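You operate a simulated robot arm through the tools that you are given. There is no shell and no other tool.

You are at the controls of a simulated robot arm. One attempt, no reset.

TASK
Fit the blue roll in the banding machine and band the waiting stack.
Fine: it is out of paper; switch off before the cover opens; bare core onto the bench; cover shut; one band; pull the sliding plate out; the other roll stays; the other stacks stay unbanded where they lie. Where these are worked on the way, their far stop is far enough and under half their travel is too little: blue cover.
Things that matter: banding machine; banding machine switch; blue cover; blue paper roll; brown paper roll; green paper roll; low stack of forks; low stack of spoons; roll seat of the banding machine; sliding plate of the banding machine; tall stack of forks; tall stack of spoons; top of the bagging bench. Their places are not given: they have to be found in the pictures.

It is judged by the outcome, as a careful person would: the job done as asked, and still so three seconds after it is handed in. It fails if anything else is knocked over, pushed out of place, dropped, spilled or broken. A push-on lid holds only when it is set on centred and level and pressed home; a screw cap is set on level and turned clockwise until tight.

THE ROBOT
A 7-joint arm with a two-finger gripper, fixed in place. Base frame: the origin is at the foot of the arm, x ahead of it, y to its left, z up. Units: m, degrees, N and s.
With the tool pointing down near the work surface it reaches from about 0.34 to 0.72 m from the base axis. Its first joint turns from -66.0 to 66.0 degrees. Payload 2.45 kg.
The tool frame sits at the grasp point between the pads (the TCP): z along the fingers, y along the line on which they close. The tips reach 0.026 m beyond it. Largest opening 0.096 m; the body of the gripper starts 0.069 m behind the TCP.
Orientation is that of the tool frame in the base frame, as a unit quaternion [x, y, z, w]. With the fingers straight down and closing along the base's y, the tool's x points along the base's -x, its y along +y and its z along -z.

THE INTERFACE
- The arm moves only by the tool step_arm. Its argument "deltas" is text: rows parted by semicolons, each of 7 numbers parted by spaces: the shift along the tool's x, y, z in m, then the turn, a rotation vector about the tool's x, y, z in rad, then the finger opening in m, from 0 to 0.096. In form: x y z ax ay az grip; .... A call has 1 to 20 rows; each row shifts and turns the commanded pose from where the row before left it, along the tool's axes as they then stand. Rows are played at 5 a second. More than 0.05 m and 8.6 degrees between two rows, or a gripper value outside its range, and nothing of the call is played. Where a pose cannot be reached the arm comes as near as it can. A force on the tool above 90 N (or 10 N above the force at the start of the call, whichever is more), or a blocked arm, ends the call early, and 0.2 s more pass. The fingers move at their own pace and stop on an object; they squeeze with about 25 N. The grip force told is the motor's: it shows also when the fingers shut on nothing. Time passes only in rows, and 0.2 s behind the last, so rows that do not move let the fingers close. The reply holds the time, the measured pose of the TCP, the force on the tool along the base axes, the opening and the grip force, in the units named above and with some noise, with the torque about the TCP (base axes, N m) and any sound that the robot's microphone picked up, and new pictures: "views" is both (left out), scene, wrist or none.
- Cameras (640 x 400 px; columns grow to the right, rows downward): "scene" is fixed at [0.1797, -0.3902, 1.4103]; the picture's right is [0.74, -0.67, 0.00], its down [-0.50, -0.54, -0.68] and it looks along [0.46, 0.50, -0.74] (base axes); focal length 214 px, centre (320, 200). "wrist" rides on the gripper at [0.082, 0.003, -0.098] in the tool frame; the picture's right is [-0.04, 1.00, 0.00], its down [-0.73, -0.03, -0.68] and it looks along [-0.68, -0.03, 0.73] (tool axes); focal length 256 px, centre (320, 200).
- probe_pixels(camera, pixels): for up to 12 pixels [column, row] of the newest picture of that camera ("zoom" is the newest enlarged one), the place [x, y, z] in the base frame of the surface seen there, good to about 0.002 m, but the place of the scene camera against the robot may be out by one fixed shift of up to 0.025 m in any direction. No time passes.
- inspect(camera, box): a new picture of the part [left, top, right, bottom] of that camera's present view, enlarged. No time passes.
- finish_job(): hands the job in; it is judged then, once.

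Leave the gripper open and the arm clear of the work at the hand-in unless told otherwise.

The tools are called after "Call:" as a command line: name --argument value ..., lists and objects as JSON in quotes. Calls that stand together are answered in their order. step_arm: Moves the arm, as the interface text tells. Its arguments: {"type":"object","properties":{"deltas":{"type":"string"},"views":{"type":"string","enum":["both","scene","wrist","none"]}},"required":["deltas"]} The other tools are called the same way: probe_pixels (camera, pixels) gives the place of the surface under pixels of a picture; inspect (camera, box) takes an enlarged picture of a part of a camera's view; finish_job () hands the job in.

At the start:

```text
time: 0.0
tool_pos: [0.4451, 0.134, 1.2247]
tool_rot: [0.001, 1.0, -0.001, 0.0]
ft_force: [-0.1, -0.3, 0.2]
moment: [-0.04, 0.0, -0.01]
grip_width: 0.0958
finger_force: 0.2
```

scene: 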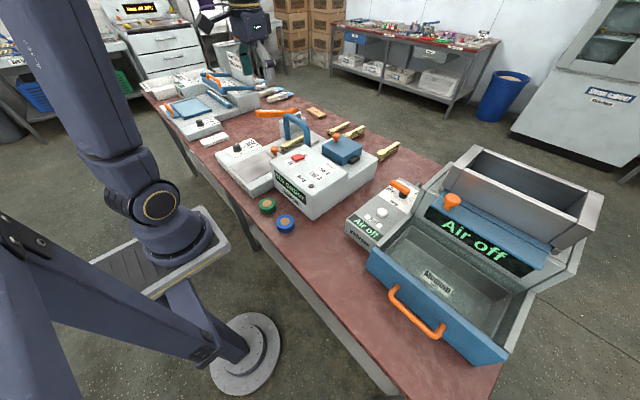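
wrist: 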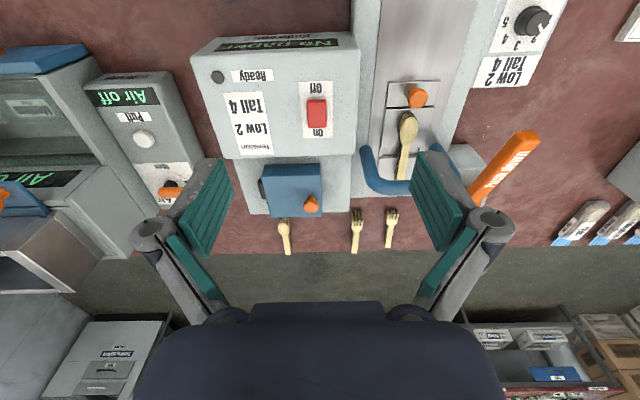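

I see the banding machine in the middle of the bench, with "No paper" on its display, the blue cover with an orange knob, a red switch, green and blue rolls in front, and stacks of cutlery. I'll enlarge both views first.

Call:
inspect --camera "wrist" --box '[180, 20, 380, 145]'

Call:
inspect --camera "wrist" --box '[220, 140, 420, 265]'

Call:
inspect --camera "wrist" --box '[340, 0, 600, 162]'

Call:
inspect --camera "scene" --box '[200, 90, 408, 220]'

Call:
inspect --camera "scene" --box '[240, 180, 320, 240]'

```text
3.20 times, centred on (280, 82) of wrist
```

zoom: 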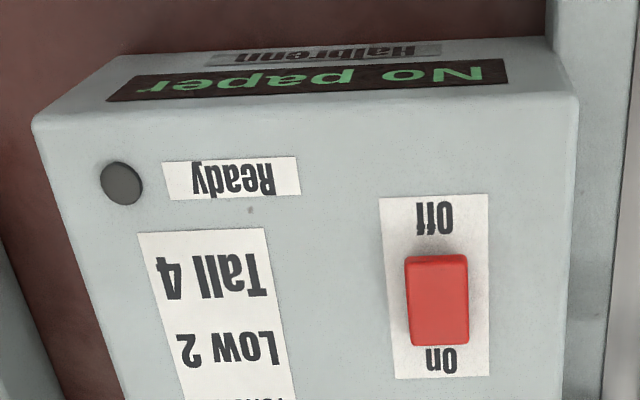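

```text
3.20 times, centred on (320, 202) of wrist
```

zoom: 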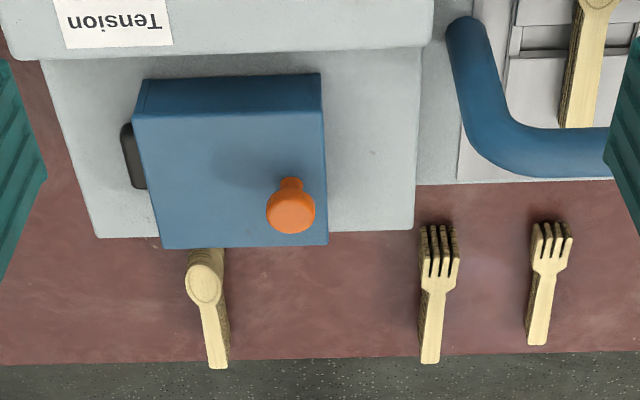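

```text
2.46 times, centred on (470, 81) of wrist
```

zoom: 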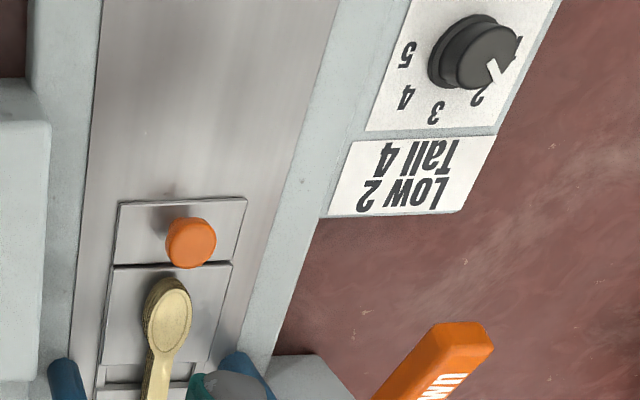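

```text
3.08 times, centred on (304, 155) of scene
```

zoom: 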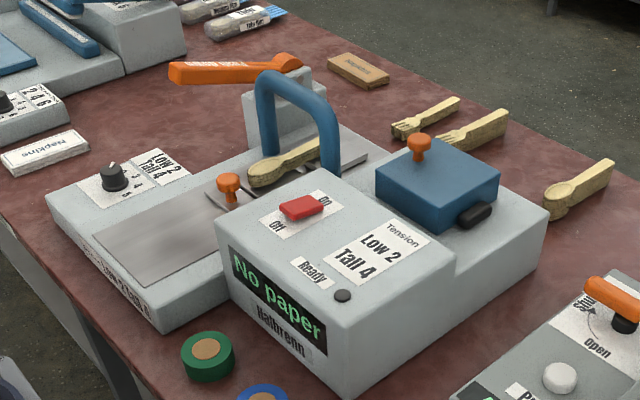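

```text
6.67 times, centred on (280, 210) of scene
```

zoom: 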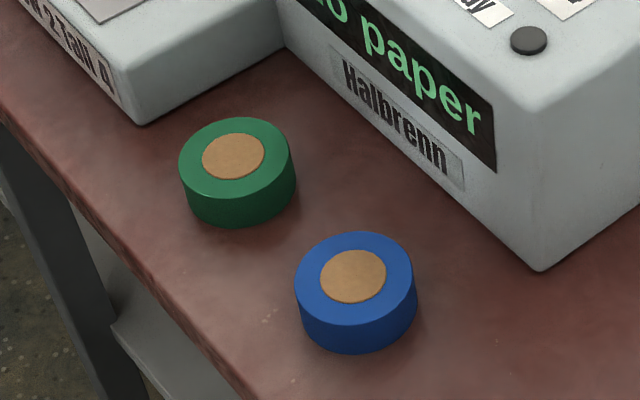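

Now measuring positions in the wrist picture: the machine's parts.

Call:
probe_pixels --camera "wrist" --pixels '[[317, 104], [317, 120], [218, 77], [311, 203], [285, 170], [264, 168], [320, 216], [262, 183], [417, 95], [402, 125], [404, 175], [533, 20]]'

Call:
probe_pixels --camera "wrist" --pixels '[[284, 225], [288, 250], [356, 215], [354, 250], [392, 212], [389, 245], [370, 20], [460, 20], [370, 180], [462, 160], [230, 260], [400, 245]]'

Call:
probe_pixels --camera "scene" --pixels '[[268, 204], [286, 222], [297, 156], [310, 185], [340, 139], [338, 151], [274, 150], [288, 140], [310, 135], [382, 155], [236, 148], [358, 161]]'

```text
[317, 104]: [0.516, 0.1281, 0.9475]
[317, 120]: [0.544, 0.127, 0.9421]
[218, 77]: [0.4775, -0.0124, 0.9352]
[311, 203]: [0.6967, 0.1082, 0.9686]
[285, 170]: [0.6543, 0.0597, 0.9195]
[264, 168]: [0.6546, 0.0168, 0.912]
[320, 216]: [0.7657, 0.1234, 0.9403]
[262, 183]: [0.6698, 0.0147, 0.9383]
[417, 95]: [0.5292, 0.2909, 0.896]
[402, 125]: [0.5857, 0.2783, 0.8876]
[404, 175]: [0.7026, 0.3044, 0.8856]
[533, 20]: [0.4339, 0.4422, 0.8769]
```

```text
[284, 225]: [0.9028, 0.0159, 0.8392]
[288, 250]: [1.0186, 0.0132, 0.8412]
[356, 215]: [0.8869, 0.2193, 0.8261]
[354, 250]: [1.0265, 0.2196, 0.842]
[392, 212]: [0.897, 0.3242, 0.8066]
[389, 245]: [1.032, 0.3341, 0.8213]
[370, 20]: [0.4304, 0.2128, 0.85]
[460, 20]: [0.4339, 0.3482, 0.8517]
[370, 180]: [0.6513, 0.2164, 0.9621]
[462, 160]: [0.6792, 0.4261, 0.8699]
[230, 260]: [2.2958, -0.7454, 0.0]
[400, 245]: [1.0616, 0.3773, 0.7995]
```

```text
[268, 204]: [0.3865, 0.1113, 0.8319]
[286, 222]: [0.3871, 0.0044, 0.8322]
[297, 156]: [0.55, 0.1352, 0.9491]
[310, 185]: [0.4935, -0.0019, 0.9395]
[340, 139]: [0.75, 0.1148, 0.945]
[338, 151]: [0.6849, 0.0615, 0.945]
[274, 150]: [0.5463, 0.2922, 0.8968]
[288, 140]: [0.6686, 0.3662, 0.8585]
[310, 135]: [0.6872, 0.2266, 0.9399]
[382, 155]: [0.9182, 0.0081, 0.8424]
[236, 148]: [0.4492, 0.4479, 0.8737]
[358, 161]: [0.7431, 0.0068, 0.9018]
```

Fixing the view: I'll move forward and down a bit over the cover/arch, fingers well above everything (tips at about 1.07), to look at the dial, plate and cover.

Call:
step_arm --deltas "-0.03 0.03 0.03 0 0 0 0.096; -0.02 0.03 0.04 0 0 0 0.096; 0 0.03 0.03 0 0 0 0.096; 0 0 0 0 0 0 0.096"

```text
refused: row 1 steps farther than a row can; nothing moved
```

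The first row was a touch too long; smaller steps.

Call:
step_arm --deltas "-0.02 0.03 0.03 0 0 0 0.096; -0.02 0.03 0.03 0 0 0 0.096; 0 0.03 0.03 0 0 0 0.096; 0 0 0 0 0 0 0.096"

```text
time: 1.0
tool_pos: [0.4886, 0.2234, 1.1348]
tool_rot: [-0.001, 1.0, 0.0, 0.0]
ft_force: [0.1, 0.4, -0.1]
moment: [0.01, 0.0, -0.03]
grip_width: 0.096
finger_force: 0.0
```

scene: 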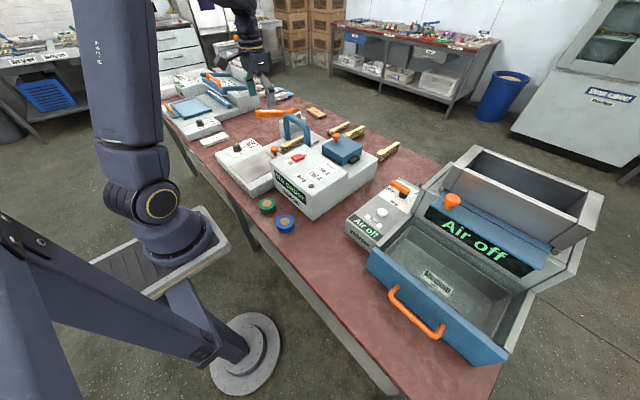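
wrist: 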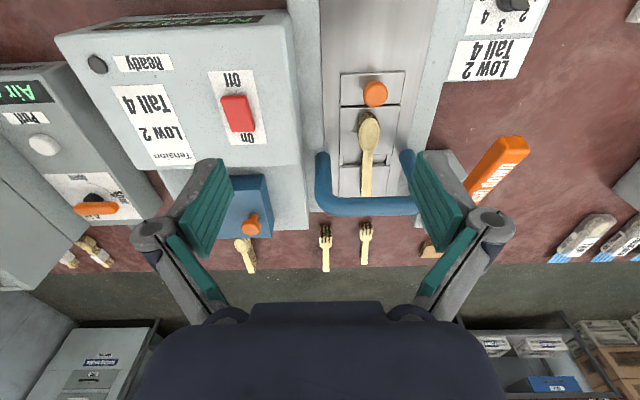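

The plate sits in a track along x with an orange knob; the spoon stack lies behind it. Enlarging plate, dial and arch.

Call:
inspect --camera "wrist" --box '[310, 60, 440, 220]'

Call:
inspect --camera "wrist" --box '[440, 0, 560, 75]'

Call:
probe_pixels --camera "wrist" --pixels '[[375, 92], [367, 125], [366, 160], [366, 185], [352, 125], [352, 160], [345, 90], [345, 155], [395, 155], [360, 15], [322, 160], [322, 205]]'

Call:
probe_pixels --camera "wrist" --pixels '[[410, 205], [407, 158], [343, 75], [403, 73], [342, 103], [400, 104], [360, 180], [350, 190], [440, 165], [365, 205], [367, 114], [385, 100]]'

```text
2.50 times, centred on (375, 140) of wrist
```

zoom: 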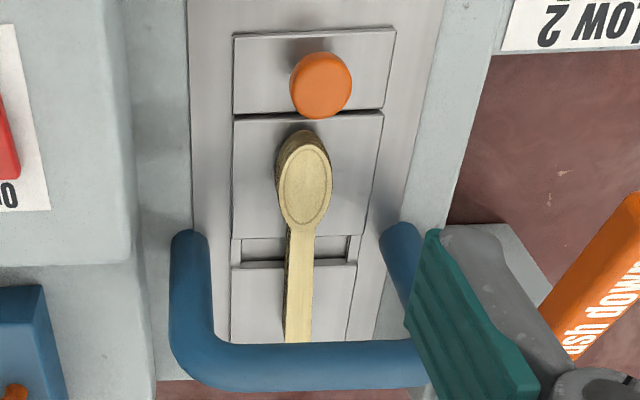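

```text
5.33 times, centred on (500, 38) of wrist
```

zoom: 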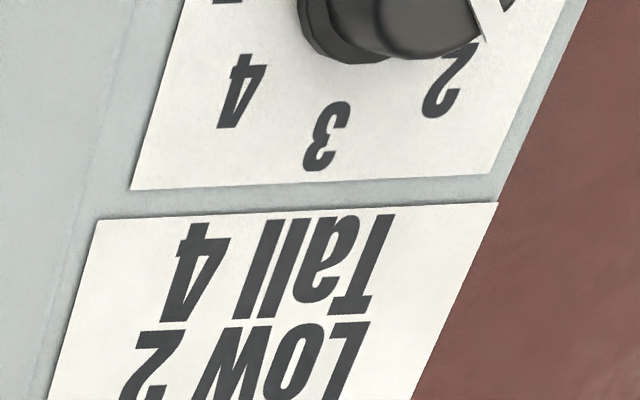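

```text
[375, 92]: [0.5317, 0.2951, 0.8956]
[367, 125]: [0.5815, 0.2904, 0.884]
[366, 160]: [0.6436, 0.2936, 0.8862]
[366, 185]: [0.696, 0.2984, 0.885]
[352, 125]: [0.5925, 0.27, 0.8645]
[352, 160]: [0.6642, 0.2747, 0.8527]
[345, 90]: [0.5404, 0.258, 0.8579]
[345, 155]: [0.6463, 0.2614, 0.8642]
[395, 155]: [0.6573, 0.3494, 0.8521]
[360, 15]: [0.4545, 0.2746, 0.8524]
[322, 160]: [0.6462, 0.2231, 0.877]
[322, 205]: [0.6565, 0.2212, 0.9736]
```

```text
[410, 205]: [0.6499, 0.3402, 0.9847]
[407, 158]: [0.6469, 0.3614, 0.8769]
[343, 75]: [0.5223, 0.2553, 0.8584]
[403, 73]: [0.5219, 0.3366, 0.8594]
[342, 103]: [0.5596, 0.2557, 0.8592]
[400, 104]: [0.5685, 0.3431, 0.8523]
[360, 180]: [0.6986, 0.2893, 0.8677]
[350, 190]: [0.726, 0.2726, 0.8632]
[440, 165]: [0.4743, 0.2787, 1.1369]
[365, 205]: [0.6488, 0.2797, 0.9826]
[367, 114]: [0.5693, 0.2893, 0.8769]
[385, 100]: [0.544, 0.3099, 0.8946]
```

The stack on the plate is about 0.021 m high (the low spoons), lying under the blue arch. I'll check what the tension dial really reads, and the orange lever labelled "push down" at left, by moving the camera left and back.

Call:
step_arm --deltas "0.02 0.045 0 0 0 0 0.096; 0.02 0.045 0 0 0 0 0.096; 0.02 0.045 0 0 0 0 0.096; 0.01 0.04 0 0 0 0 0.096; 0 0 0 0 0 0 0.096"

Call:
inspect --camera "wrist" --box '[300, 20, 460, 120]'

Call:
inspect --camera "wrist" --box '[200, 120, 440, 270]'

```text
time: 2.2
tool_pos: [0.4128, 0.3987, 1.1345]
tool_rot: [0.0, 1.0, 0.0, -0.001]
ft_force: [-0.5, 0.2, -0.1]
moment: [-0.03, -0.03, 0.0]
grip_width: 0.0959
finger_force: 0.1
```

scene: 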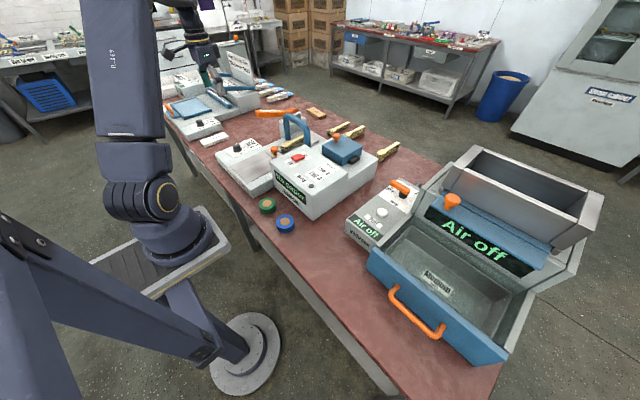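
wrist: 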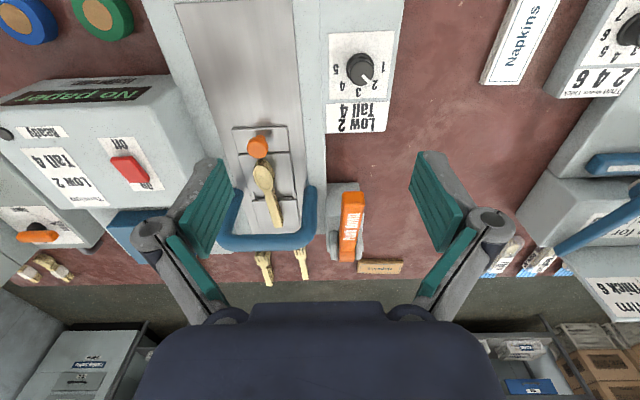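

```text
4.00 times, centred on (380, 70) of wrist
```

zoom: 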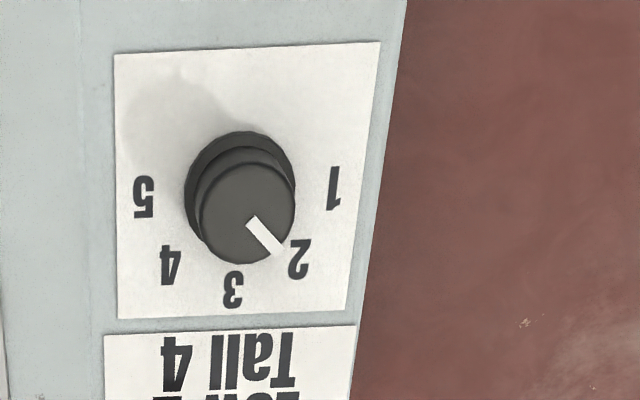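

```text
2.67 times, centred on (320, 195) of wrist
```

zoom: 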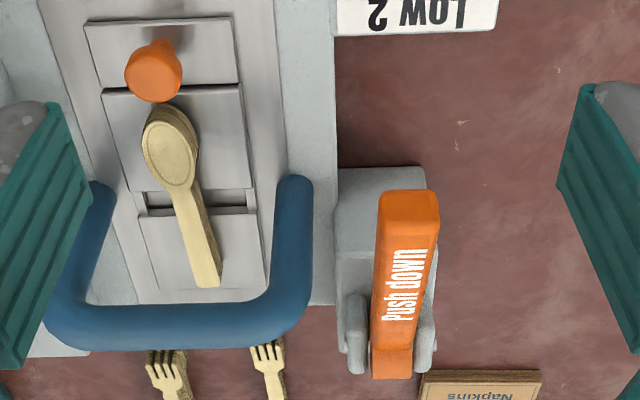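

The dial points at 2, which is right for the low stack. Now measuring the lever, rolls and bench in this view.

Call:
probe_pixels --camera "wrist" --pixels '[[352, 196], [350, 225], [347, 255], [334, 200], [368, 80], [97, 13], [98, 28], [28, 15], [30, 30], [257, 145], [240, 130], [390, 140]]'

Call:
inspect --camera "wrist" --box '[0, 0, 160, 100]'

```text
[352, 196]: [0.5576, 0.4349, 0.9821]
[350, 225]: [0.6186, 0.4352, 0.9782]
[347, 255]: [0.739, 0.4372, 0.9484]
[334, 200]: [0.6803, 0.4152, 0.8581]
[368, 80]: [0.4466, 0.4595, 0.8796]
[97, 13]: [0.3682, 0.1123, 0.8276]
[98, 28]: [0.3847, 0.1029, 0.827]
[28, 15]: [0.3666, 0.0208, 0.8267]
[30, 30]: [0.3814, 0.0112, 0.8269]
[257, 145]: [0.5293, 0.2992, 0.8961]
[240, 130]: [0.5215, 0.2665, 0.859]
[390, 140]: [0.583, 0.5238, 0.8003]
```

```text
4.00 times, centred on (80, 50) of wrist
```

zoom: 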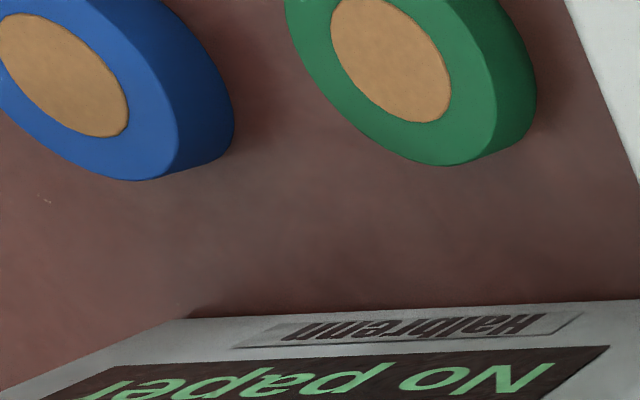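

Bench top is z≈0.800, rolls' tops 0.827. The rocker's near ("Off") end stands higher, so it's On. Moving over the switch for a close look.

Call:
step_arm --deltas "-0.01 -0.045 0.01 0 0 0 0.096; -0.01 -0.045 0.01 0 0 0 0.096; -0.01 -0.045 0.01 0 0 0 0.096; -0.01 -0.045 0.01 0 0 0 0.096; -0.01 -0.045 0.01 0 0 0 0.096; -0.01 -0.045 0.005 0 0 0 0.096; 0 0 0 0 0 0 0.096" --views "wrist"

Call:
inspect --camera "wrist" --box '[260, 90, 420, 190]'

Call:
inspect --camera "wrist" --box '[190, 180, 430, 330]'

```text
time: 3.8
tool_pos: [0.4747, 0.1289, 1.0785]
tool_rot: [-0.001, 1.0, 0.0, 0.001]
ft_force: [0.4, 0.1, 1.0]
moment: [0.0, 0.01, -0.05]
grip_width: 0.0961
finger_force: 0.1
```

wrist: 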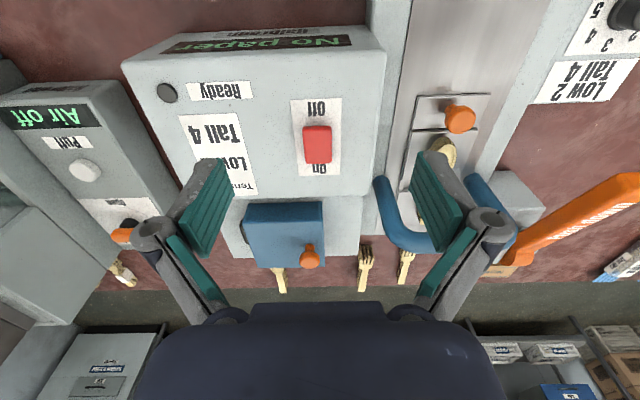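

```text
4.00 times, centred on (340, 140) of wrist
```

zoom: 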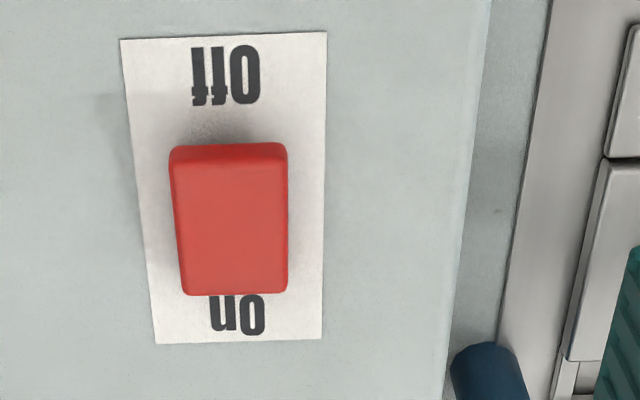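

```text
2.67 times, centred on (310, 255) of wrist
```

zoom: 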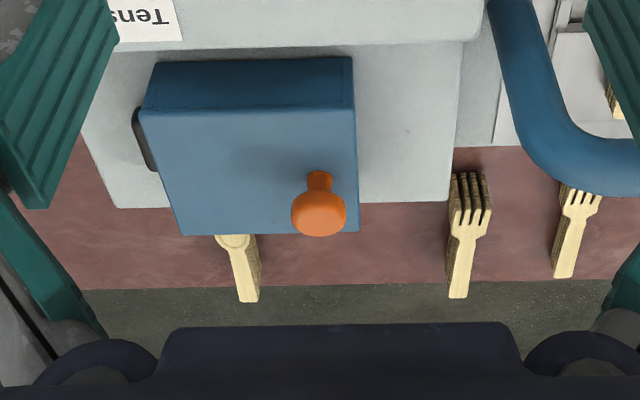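

Call:
probe_pixels --camera "wrist" --pixels '[[317, 128], [317, 132], [317, 145], [317, 160], [318, 162], [306, 145], [330, 145], [300, 120], [345, 200], [309, 258], [309, 248], [245, 215]]'

Call:
probe_pixels --camera "wrist" --pixels '[[242, 235], [240, 228], [245, 204], [321, 204], [322, 240], [255, 266], [323, 265], [285, 202], [285, 225], [285, 260], [350, 240], [362, 255]]'

```text
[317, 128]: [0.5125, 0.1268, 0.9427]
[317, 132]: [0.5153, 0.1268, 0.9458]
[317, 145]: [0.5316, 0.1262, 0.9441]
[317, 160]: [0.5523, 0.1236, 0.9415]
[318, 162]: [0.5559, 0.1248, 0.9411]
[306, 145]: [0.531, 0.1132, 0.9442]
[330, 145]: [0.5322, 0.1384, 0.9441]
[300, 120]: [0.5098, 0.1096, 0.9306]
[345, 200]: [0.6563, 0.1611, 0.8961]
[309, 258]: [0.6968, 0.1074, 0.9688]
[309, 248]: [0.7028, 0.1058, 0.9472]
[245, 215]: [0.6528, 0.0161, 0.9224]
```

```text
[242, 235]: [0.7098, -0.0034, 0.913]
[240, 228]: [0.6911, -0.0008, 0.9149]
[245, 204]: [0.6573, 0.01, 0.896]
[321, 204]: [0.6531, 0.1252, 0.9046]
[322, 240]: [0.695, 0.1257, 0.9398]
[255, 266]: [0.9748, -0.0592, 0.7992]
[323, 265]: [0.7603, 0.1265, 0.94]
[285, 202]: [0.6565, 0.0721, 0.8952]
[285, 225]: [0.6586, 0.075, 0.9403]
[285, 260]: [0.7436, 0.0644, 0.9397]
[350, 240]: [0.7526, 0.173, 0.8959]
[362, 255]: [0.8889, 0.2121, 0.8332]
```

Rocker spans x 0.512–0.555, y 0.113–0.140. I'll close the fingers, go over its "Off" end (x≈0.514, y 0.1265) and stop just above.

Call:
step_arm --deltas "-0.02 -0.0012 0.02 0 0 0 0.0; -0.0195 -0.0012 0.02 0 0 0 0; 0 0 0.03 0 0 0 0; 0 0 0.02 0 0 0 0; 0 0 0 0 0 0 0; 0 0 0 0 0 0 0" --views "wrist"

```text
time: 5.2
tool_pos: [0.5135, 0.1263, 0.9882]
tool_rot: [0.0, 1.0, 0.001, 0.0]
ft_force: [-0.4, 0.5, -0.9]
moment: [0.02, 0.0, -0.03]
grip_width: 0.0
finger_force: 24.8
```

wrist: 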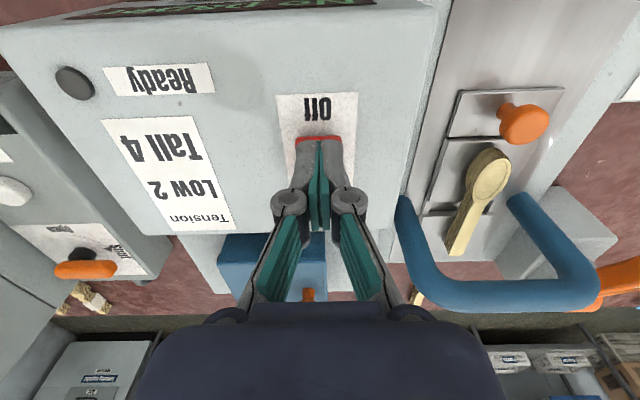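

The closed tips are right above the Off end. Pressing slowly down.

Call:
step_arm --deltas "0 0 0.008 0 0 0 0; 0 0 0.006 0 0 0 0; 0 0 0.005 0 0 0 0; 0 0 0.003 0 0 0 0; 0 0 0 0 0 0 0" --views "wrist"

```text
time: 6.4
tool_pos: [0.5127, 0.1267, 0.9678]
tool_rot: [0.0, 1.0, 0.0, 0.001]
ft_force: [-2.7, -0.8, 9.1]
moment: [0.02, -0.07, -0.01]
grip_width: 0.0057
finger_force: 28.8
```

wrist: 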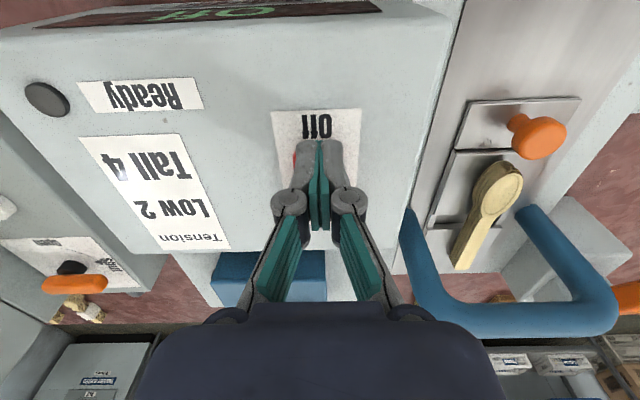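

The display now seems to read "Off". Rising to check.

Call:
step_arm --deltas "0 0 -0.03 0 0 0 0; 0.01 0 -0.04 0 0 0 0; 0.01 0 -0.04 0 0 0 0.03; 0 0 0 0 0 0 0.03"

Call:
inspect --camera "wrist" --box '[180, 20, 420, 170]'

Call:
inspect --camera "scene" --box '[260, 130, 400, 220]'

```text
time: 7.4
tool_pos: [0.4921, 0.125, 1.0732]
tool_rot: [-0.001, 1.0, -0.001, 0.0]
ft_force: [-0.2, 0.1, 0.1]
moment: [0.0, -0.01, 0.0]
grip_width: 0.0302
finger_force: 0.0
```

scene: 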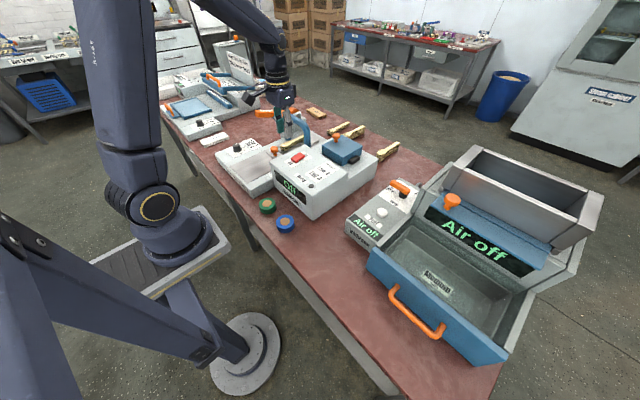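
wrist: 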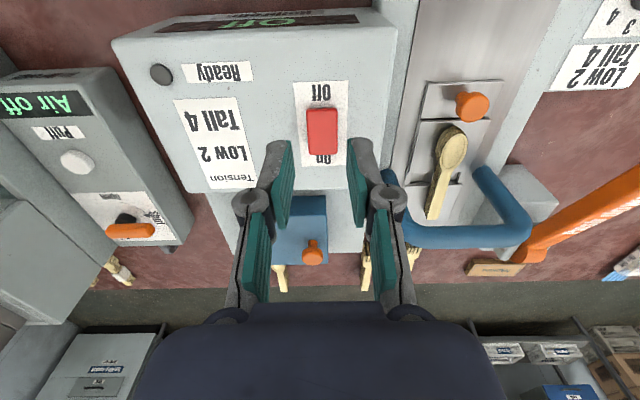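

```text
2.67 times, centred on (300, 95) of wrist
```

zoom: 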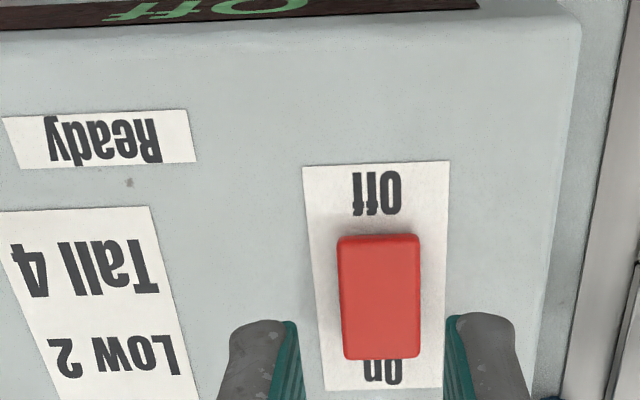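

```text
4.44 times, centred on (330, 175) of scene
```

zoom: 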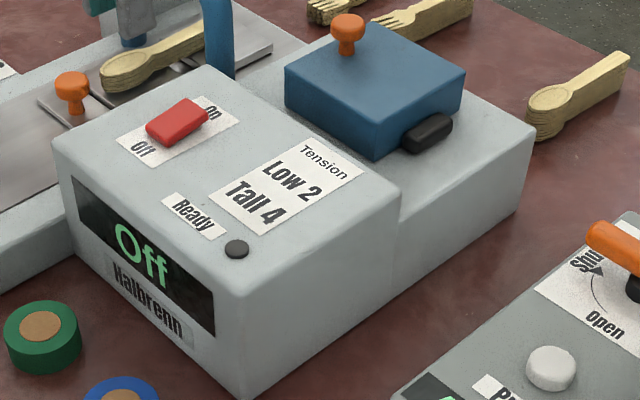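

Switch is off, display reads "Off". Now the cover's hinge (black barrel on the right side) and knob: measure them in the scene zoom.

Call:
probe_pixels --camera "zoom" --pixels '[[406, 150], [406, 138], [428, 118], [430, 135], [448, 122], [348, 22], [348, 45], [345, 75], [464, 72], [463, 95], [378, 155], [375, 118]]'

Call:
probe_pixels --camera "wrist" --pixels '[[312, 258], [313, 245], [472, 106], [321, 112], [321, 150]]'

Call:
probe_pixels --camera "scene" --pixels '[[336, 136], [297, 156], [275, 149], [291, 158], [303, 154]]'

```text
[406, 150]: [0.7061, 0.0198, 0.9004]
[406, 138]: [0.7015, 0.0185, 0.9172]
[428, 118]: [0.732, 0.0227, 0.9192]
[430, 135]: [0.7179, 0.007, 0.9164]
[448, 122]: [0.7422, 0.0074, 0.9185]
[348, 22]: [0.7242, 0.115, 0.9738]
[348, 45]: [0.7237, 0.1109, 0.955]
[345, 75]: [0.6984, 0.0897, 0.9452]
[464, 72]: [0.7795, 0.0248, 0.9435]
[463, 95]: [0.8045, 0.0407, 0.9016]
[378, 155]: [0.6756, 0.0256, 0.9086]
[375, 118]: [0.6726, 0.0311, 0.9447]
```

```text
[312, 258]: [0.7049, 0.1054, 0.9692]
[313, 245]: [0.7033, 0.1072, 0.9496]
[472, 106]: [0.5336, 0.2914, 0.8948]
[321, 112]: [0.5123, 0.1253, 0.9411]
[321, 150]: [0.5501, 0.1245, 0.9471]
```

```text
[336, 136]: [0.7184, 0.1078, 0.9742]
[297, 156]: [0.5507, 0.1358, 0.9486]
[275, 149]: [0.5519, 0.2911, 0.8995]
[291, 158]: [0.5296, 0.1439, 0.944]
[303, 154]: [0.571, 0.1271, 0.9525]
```

Scene camera is offset by roughly (+0.016, +0.003, +0.005). Cover knob: about (0.706, 0.1065), head z 0.952–0.969; hinge barrel along x at about y 0.010, z 0.906. I'll turn the hand 90° so the fingers close along x, at this safe height.

Call:
step_arm --deltas "0 0 -0.01 0 0 0.1428 0.05; 0 0 0 0 0 0.1428 0.05; 0 0 0 0 0 0.1428 0.05; 0 0 0 0 0 0.1428 0.05; 0 0 0 0 0 0.1428 0.05; 0 0 0 0 0 0.1428 0.05; 0 0 0 0 0 0.1428 0.05; 0 0 0 0 0 0.1428 0.05; 0 0 0 0 0 0.1428 0.05; 0 0 0 0 0 0.1428 0.05; 0 0 0 0 0 0.1428 0.05; 0 0 0 0 0 0 0.05" --views "wrist"

```text
time: 10.0
tool_pos: [0.493, 0.1259, 1.0866]
tool_rot: [0.708, 0.707, 0.0, 0.0]
ft_force: [-0.2, -0.2, -0.4]
moment: [-0.03, -0.02, 0.01]
grip_width: 0.0503
finger_force: 0.1
```

wrist: 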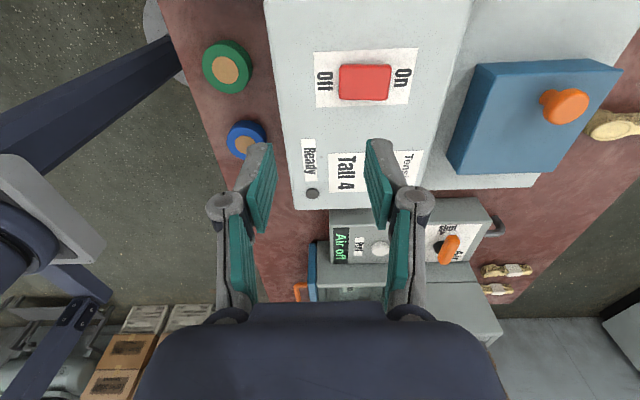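

Good: picture right is now +x. Measure knob, cover edges and the rolls here.

Call:
probe_pixels --camera "wrist" --pixels '[[566, 100], [566, 112], [548, 106], [583, 106], [475, 65], [618, 65], [450, 165], [550, 165], [508, 168], [555, 90], [560, 125], [500, 110]]'

Call:
probe_pixels --camera "wrist" --pixels '[[224, 70], [226, 45], [206, 66], [242, 70], [225, 86], [244, 146], [245, 125], [230, 140], [262, 140], [243, 157], [244, 135]]'

Call:
inspect --camera "wrist" --box '[190, 30, 290, 170]'

Call:
inspect --camera "wrist" --box '[440, 40, 640, 200]'

```text
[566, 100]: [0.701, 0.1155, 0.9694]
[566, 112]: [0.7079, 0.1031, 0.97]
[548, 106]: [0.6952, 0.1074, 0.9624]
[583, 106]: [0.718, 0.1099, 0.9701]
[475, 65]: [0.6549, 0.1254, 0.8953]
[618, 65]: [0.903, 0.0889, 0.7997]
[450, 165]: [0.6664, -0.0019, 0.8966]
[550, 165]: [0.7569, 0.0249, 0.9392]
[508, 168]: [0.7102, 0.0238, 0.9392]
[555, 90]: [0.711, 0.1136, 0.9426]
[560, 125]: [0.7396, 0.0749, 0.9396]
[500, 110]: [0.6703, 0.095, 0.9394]
```

```text
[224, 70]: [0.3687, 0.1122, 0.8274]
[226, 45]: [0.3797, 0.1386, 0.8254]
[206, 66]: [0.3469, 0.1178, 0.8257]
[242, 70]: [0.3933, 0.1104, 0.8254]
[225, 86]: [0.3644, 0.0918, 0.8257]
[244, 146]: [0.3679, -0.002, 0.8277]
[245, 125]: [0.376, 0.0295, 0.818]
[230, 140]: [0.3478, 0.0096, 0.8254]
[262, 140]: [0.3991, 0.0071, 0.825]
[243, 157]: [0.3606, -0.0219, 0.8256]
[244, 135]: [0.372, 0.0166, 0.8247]
```

```text
2.86 times, centred on (240, 100) of wrist
```

zoom: 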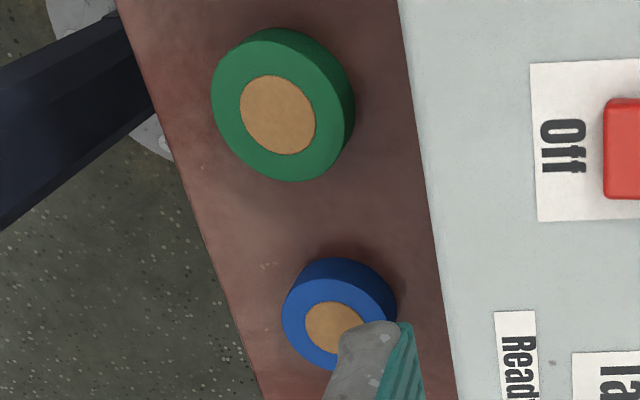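

```text
2.50 times, centred on (540, 120) of wrist
```

zoom: 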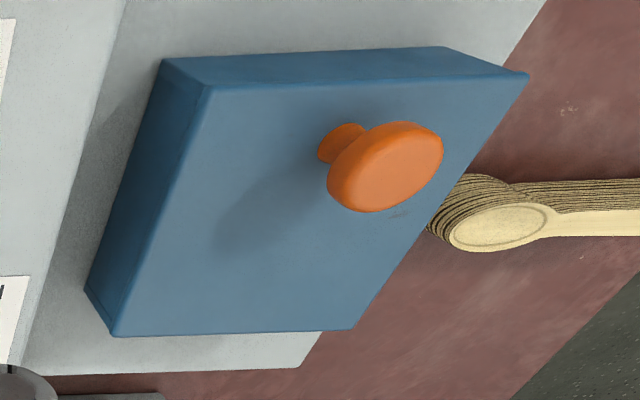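

Knob head: x 0.694–0.718, centre (0.706, 0.107), top 0.970. Moving above it with fingers 0.05 apart, then down to just above the cover top.

Call:
step_arm --deltas "-0.004 0.043 0 0 0 0 0.05; -0.004 0.043 0 0 0 0 0.05; -0.004 0.043 0 0 0 0 0.05; -0.004 0.043 0 0 0 0 0.05; -0.003 0.041 0.01 0 0 0 0.05; 0 0 0.04 0 0 0 0.05; 0 0 0 0 0 0 0.05" --views "both"

```text
time: 11.6
tool_pos: [0.6999, 0.1048, 1.0344]
tool_rot: [0.707, 0.708, -0.001, -0.001]
ft_force: [-0.2, 0.0, 0.1]
moment: [-0.01, 0.07, 0.0]
grip_width: 0.0501
finger_force: 0.1
out of reach, approached as far as the arm can: row 5
```

scene: 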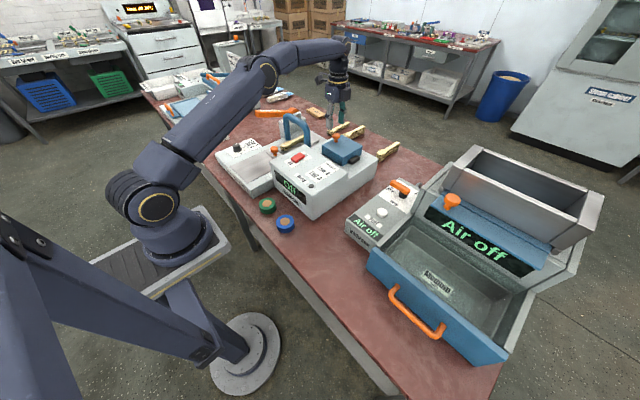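
wrist: 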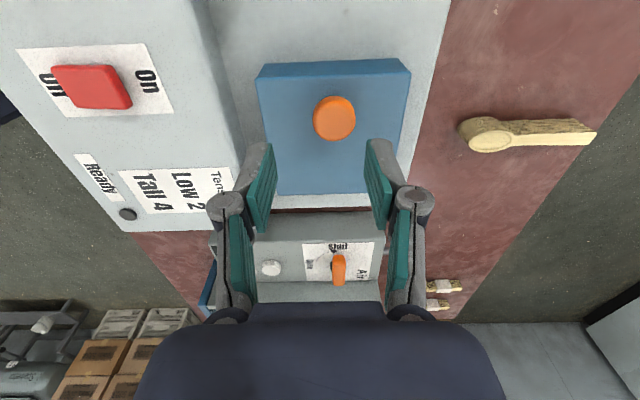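

Close to the reach limit at height; lower it should be fine. Check the knob's position, then descend.

Call:
step_arm --deltas "0 0 0.03 0 0 0 0.05; 0 0 0.02 0 0 0 0.05; 0 0 0 0 0 0 0.05" --views "both"

Call:
inspect --camera "wrist" --box '[220, 40, 420, 240]'

```text
time: 12.4
tool_pos: [0.7037, 0.1053, 0.9865]
tool_rot: [0.707, 0.708, 0.0, 0.0]
ft_force: [-0.2, 0.2, 0.8]
moment: [0.02, -0.02, 0.03]
grip_width: 0.0499
finger_force: 0.1
```

scene: 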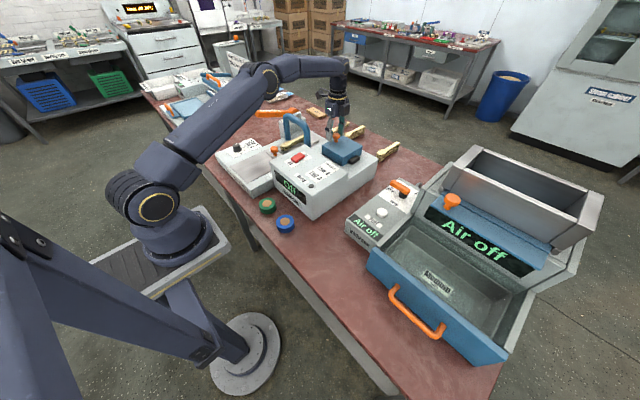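
wrist: 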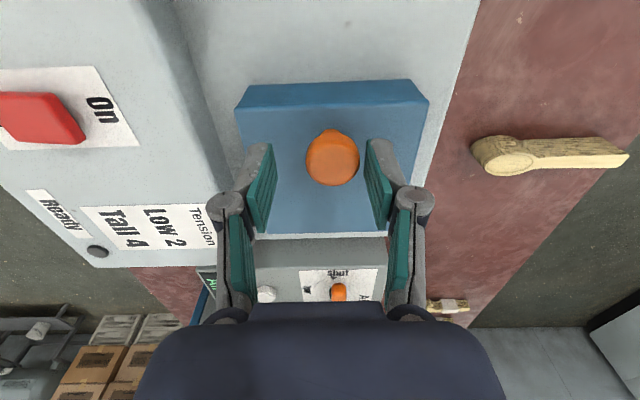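

```text
2.00 times, centred on (320, 140) of wrist
```

zoom: 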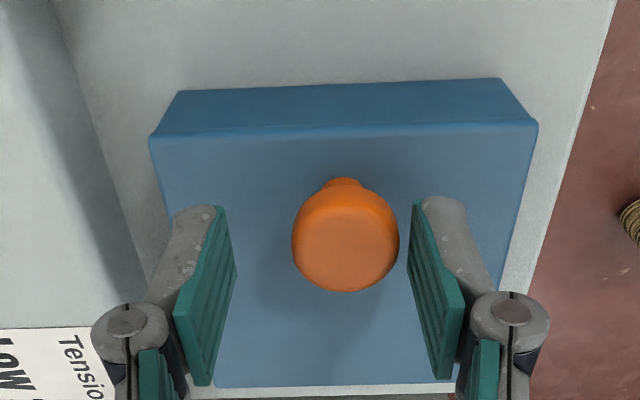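

The knob is a bit right (+x) of the finger middle. Measuring it again.

Call:
probe_pixels --camera "zoom" --pixels '[[345, 250], [297, 240], [395, 240], [345, 285], [345, 215], [343, 182], [165, 130], [530, 130], [345, 132], [230, 380], [345, 380], [215, 208]]'

```text
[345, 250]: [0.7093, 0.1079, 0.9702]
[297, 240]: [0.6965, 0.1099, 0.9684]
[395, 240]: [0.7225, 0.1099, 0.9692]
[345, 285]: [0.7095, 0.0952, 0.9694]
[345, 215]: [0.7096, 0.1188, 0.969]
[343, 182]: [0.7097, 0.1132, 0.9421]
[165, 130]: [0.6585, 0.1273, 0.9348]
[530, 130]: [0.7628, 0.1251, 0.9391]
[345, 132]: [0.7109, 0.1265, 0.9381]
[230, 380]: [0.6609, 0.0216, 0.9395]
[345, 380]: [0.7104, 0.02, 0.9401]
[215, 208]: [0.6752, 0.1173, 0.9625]
```

Knob centre is (0.7095, 0.107). Correct, go down to z≈0.971 and close.

Call:
step_arm --deltas "0.002 0.005 0.005 0 0 0 0.05; 0 0 0.010 0 0 0 0.05; 0 0 0 0 0 0 0.02; 0 0 0 0 0 0 0.0; 0 0 0 0 0 0 0.0; 0 0 0 0 0 0 0.0" --views "wrist"

```text
time: 13.8
tool_pos: [0.7097, 0.1071, 0.9709]
tool_rot: [0.706, 0.708, 0.003, 0.002]
ft_force: [27.3, 0.9, -1.7]
moment: [0.2, -0.22, 0.06]
grip_width: 0.0284
finger_force: 45.0
```

wrist: 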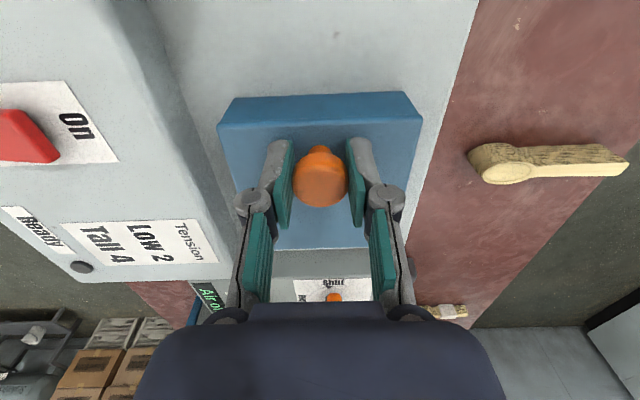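

Gripped, but a side force of 27 N in x. Wait one beat and see.

Call:
step_arm --deltas "0 0 0 0 0 0 0.0; 0 0 0 0 0 0 0.0" --views "none"

```text
time: 14.4
tool_pos: [0.7094, 0.1084, 0.9713]
tool_rot: [0.707, 0.708, 0.002, 0.004]
ft_force: [28.7, 0.7, 1.0]
moment: [-0.24, -0.24, 0.05]
grip_width: 0.0283
finger_force: 45.1
```

Nudge +x by 2 mm to relax it.

Call:
step_arm --deltas "0 0.002 0 0 0 0 0.0; 0 0 0 0 0 0 0.0" --views "none"

```text
time: 15.0
tool_pos: [0.7098, 0.1074, 0.9708]
tool_rot: [0.707, 0.708, 0.001, 0.001]
ft_force: [19.2, -1.3, 3.3]
moment: [-0.54, -0.24, 0.07]
grip_width: 0.0285
finger_force: 45.0
```

Call:
step_arm --deltas "0 0.0035 0 0 0 0 0.0; 0 0 0 0 0 0 0.0" --views "none"

```text
time: 15.6
tool_pos: [0.7105, 0.1073, 0.9702]
tool_rot: [0.707, 0.707, -0.003, -0.002]
ft_force: [-19.8, -3.7, 13.5]
moment: [-0.92, 0.51, 0.0]
grip_width: 0.0282
finger_force: 45.1
```

Call:
step_arm --deltas "0 -0.0018 -0.001 0 0 0 0.0; 0 0 0 0 0 0 0.0" --views "none"

```text
time: 16.2
tool_pos: [0.7098, 0.1083, 0.9698]
tool_rot: [0.707, 0.707, 0.0, 0.0]
ft_force: [-4.1, -2.6, -5.8]
moment: [0.53, -0.08, -0.05]
grip_width: 0.0286
finger_force: 45.5
```

Side force is nearly gone. Now lift the cover along an arc about the hinge (axis along x at y≈0.010, z≈0.906), tilting the hand half as fast. First 24° to check forces.

Call:
step_arm --deltas "-0.00936 0 -0.01291 0 0.0698 0 0; -0.01018 0 -0.01229 0 0.0698 0 0; -0.01102 0 -0.01161 0 0.0698 0 0"

```text
time: 17.0
tool_pos: [0.7092, 0.0779, 1.0063]
tool_rot: [0.702, 0.704, 0.075, -0.078]
ft_force: [-20.9, 12.9, -2.7]
moment: [1.34, 0.28, -0.07]
grip_width: 0.0286
finger_force: 44.8
```

scene: 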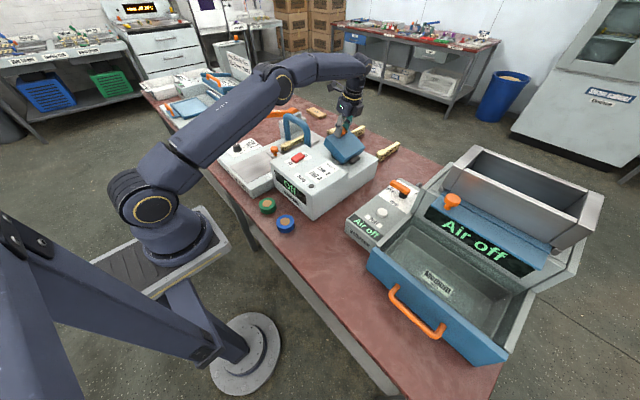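
wrist: 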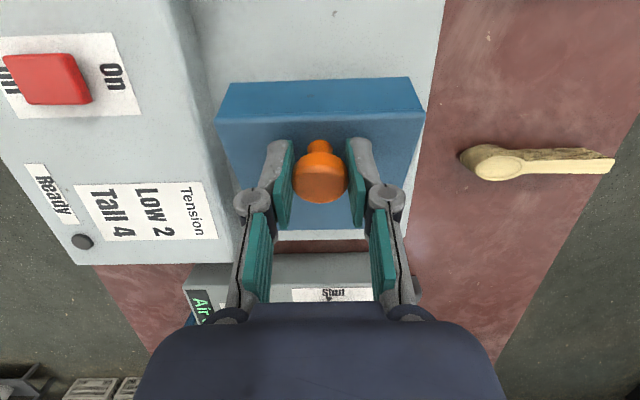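

The cover is lifting (scene picture shows it tilted). Continue.

Call:
step_arm --deltas "-0.01182 0 -0.01085 0 0.0698 0 0; -0.01254 0 -0.01006 0 0.0698 0 0; -0.01323 0 -0.00921 0 0.0698 0 0; -0.01383 0 -0.0083 0 0.0698 0 0"

```text
time: 18.0
tool_pos: [0.7106, 0.0142, 1.03]
tool_rot: [0.685, 0.687, 0.172, -0.17]
ft_force: [-21.4, 10.6, 19.4]
moment: [1.02, 0.23, 0.12]
grip_width: 0.0287
finger_force: 45.6
```

scene: 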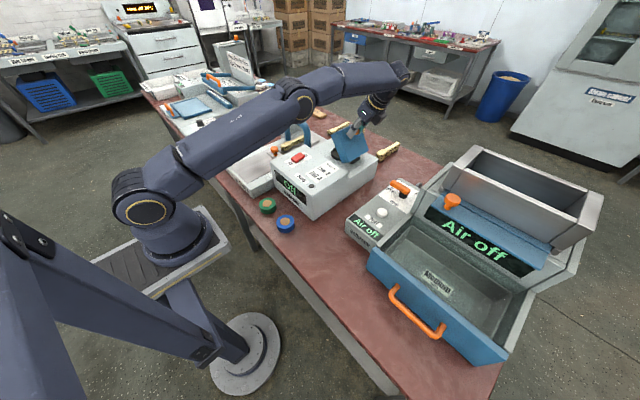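
wrist: 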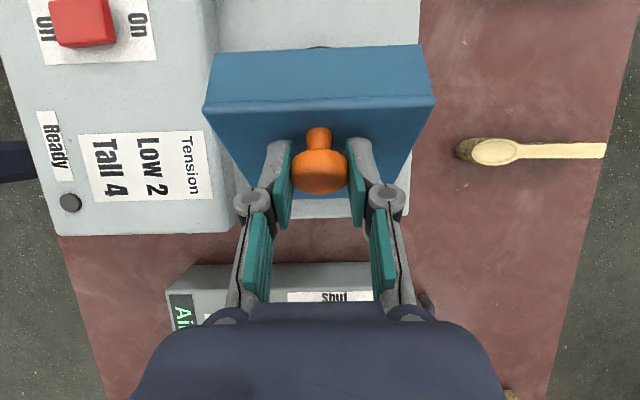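

Opening well (about 56°). Continue carefully to ~88°.

Call:
step_arm --deltas "-0.01438 0 -0.0074 0 0.0698 0 0; -0.01487 0 -0.0064 0 0.0698 0 0; -0.01527 0 -0.0054 0 0.0698 0 0; -0.01563 0 -0.0044 0 0.0698 0 0"

```text
time: 19.0
tool_pos: [0.7104, -0.0438, 1.014]
tool_rot: [0.662, 0.652, 0.28, -0.241]
ft_force: [28.5, 1.6, -10.3]
moment: [-0.34, -0.04, -0.65]
grip_width: 0.0283
finger_force: 44.5
out of reach, approached as far as the arm can: row 3, 4
stopped in row 4: the force on the tool passed its limit at 96 N (the readings are from after the stop); the commanded pose is now the measured one
```

scene: 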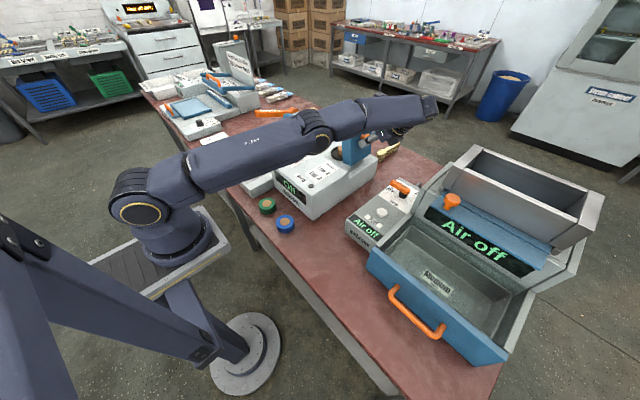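
wrist: 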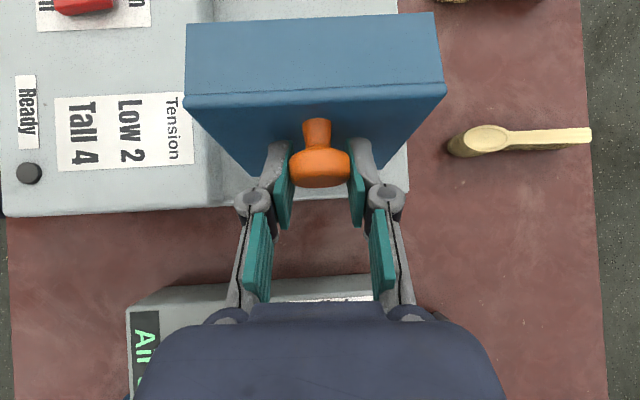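

The stop came partly from reach (too much tilt). Knob is at ~85° of opening. Try one more small step along the arc while un-tilting the hand a little, to find the far stop.

Call:
step_arm --deltas "-0.0076 0 -0.0025 0 -0.0698 0 0; -0.0076 0 -0.002 0 -0.0698 0 0; 0 0 0 0 0 0 0"

```text
time: 19.8
tool_pos: [0.7089, -0.06, 1.0106]
tool_rot: [0.678, 0.668, 0.236, -0.195]
ft_force: [30.8, 1.5, 9.8]
moment: [0.8, 0.03, -0.37]
grip_width: 0.0278
finger_force: 45.4
```

scene: 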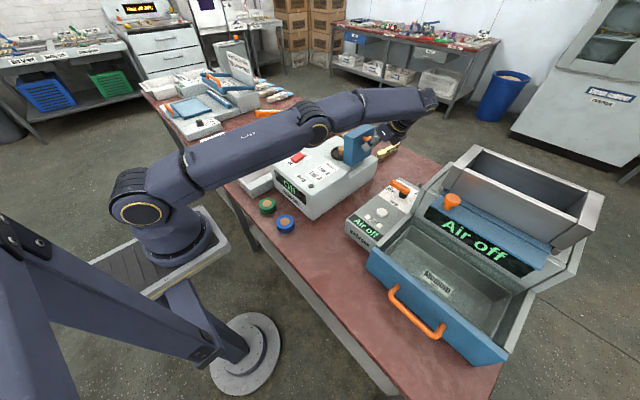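
wrist: 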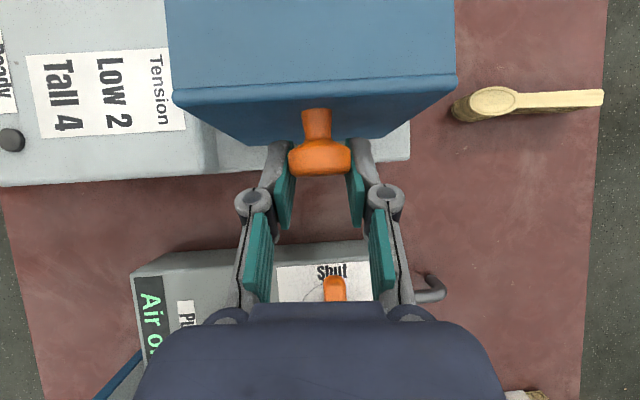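

Still free to move (about 94°). One more step.

Call:
step_arm --deltas "-0.0074 0.002 0.0003 0 -0.035 0 0; -0.0074 0 0.0005 0 -0.035 0 0; 0 0 0 0 0 0 0"

```text
time: 20.6
tool_pos: [0.7084, -0.0692, 0.9979]
tool_rot: [0.685, 0.676, 0.206, -0.177]
ft_force: [-0.5, -0.9, -0.2]
moment: [-0.01, 0.01, 0.02]
grip_width: 0.0
finger_force: 28.4
```

scene: 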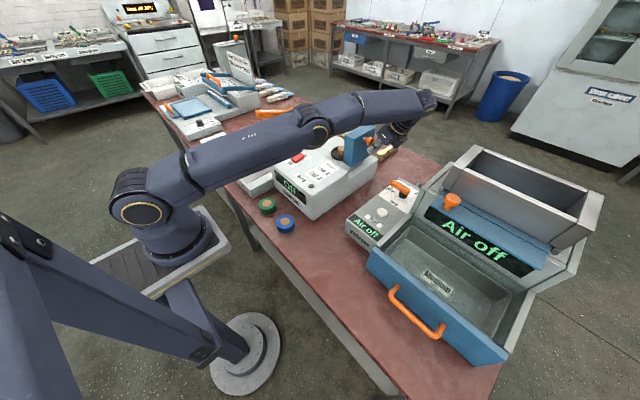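
wrist: 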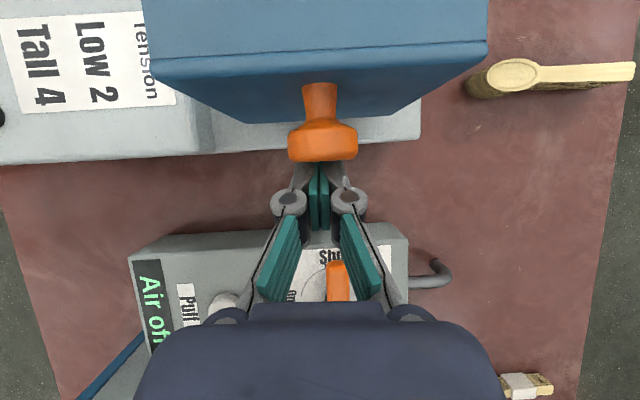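

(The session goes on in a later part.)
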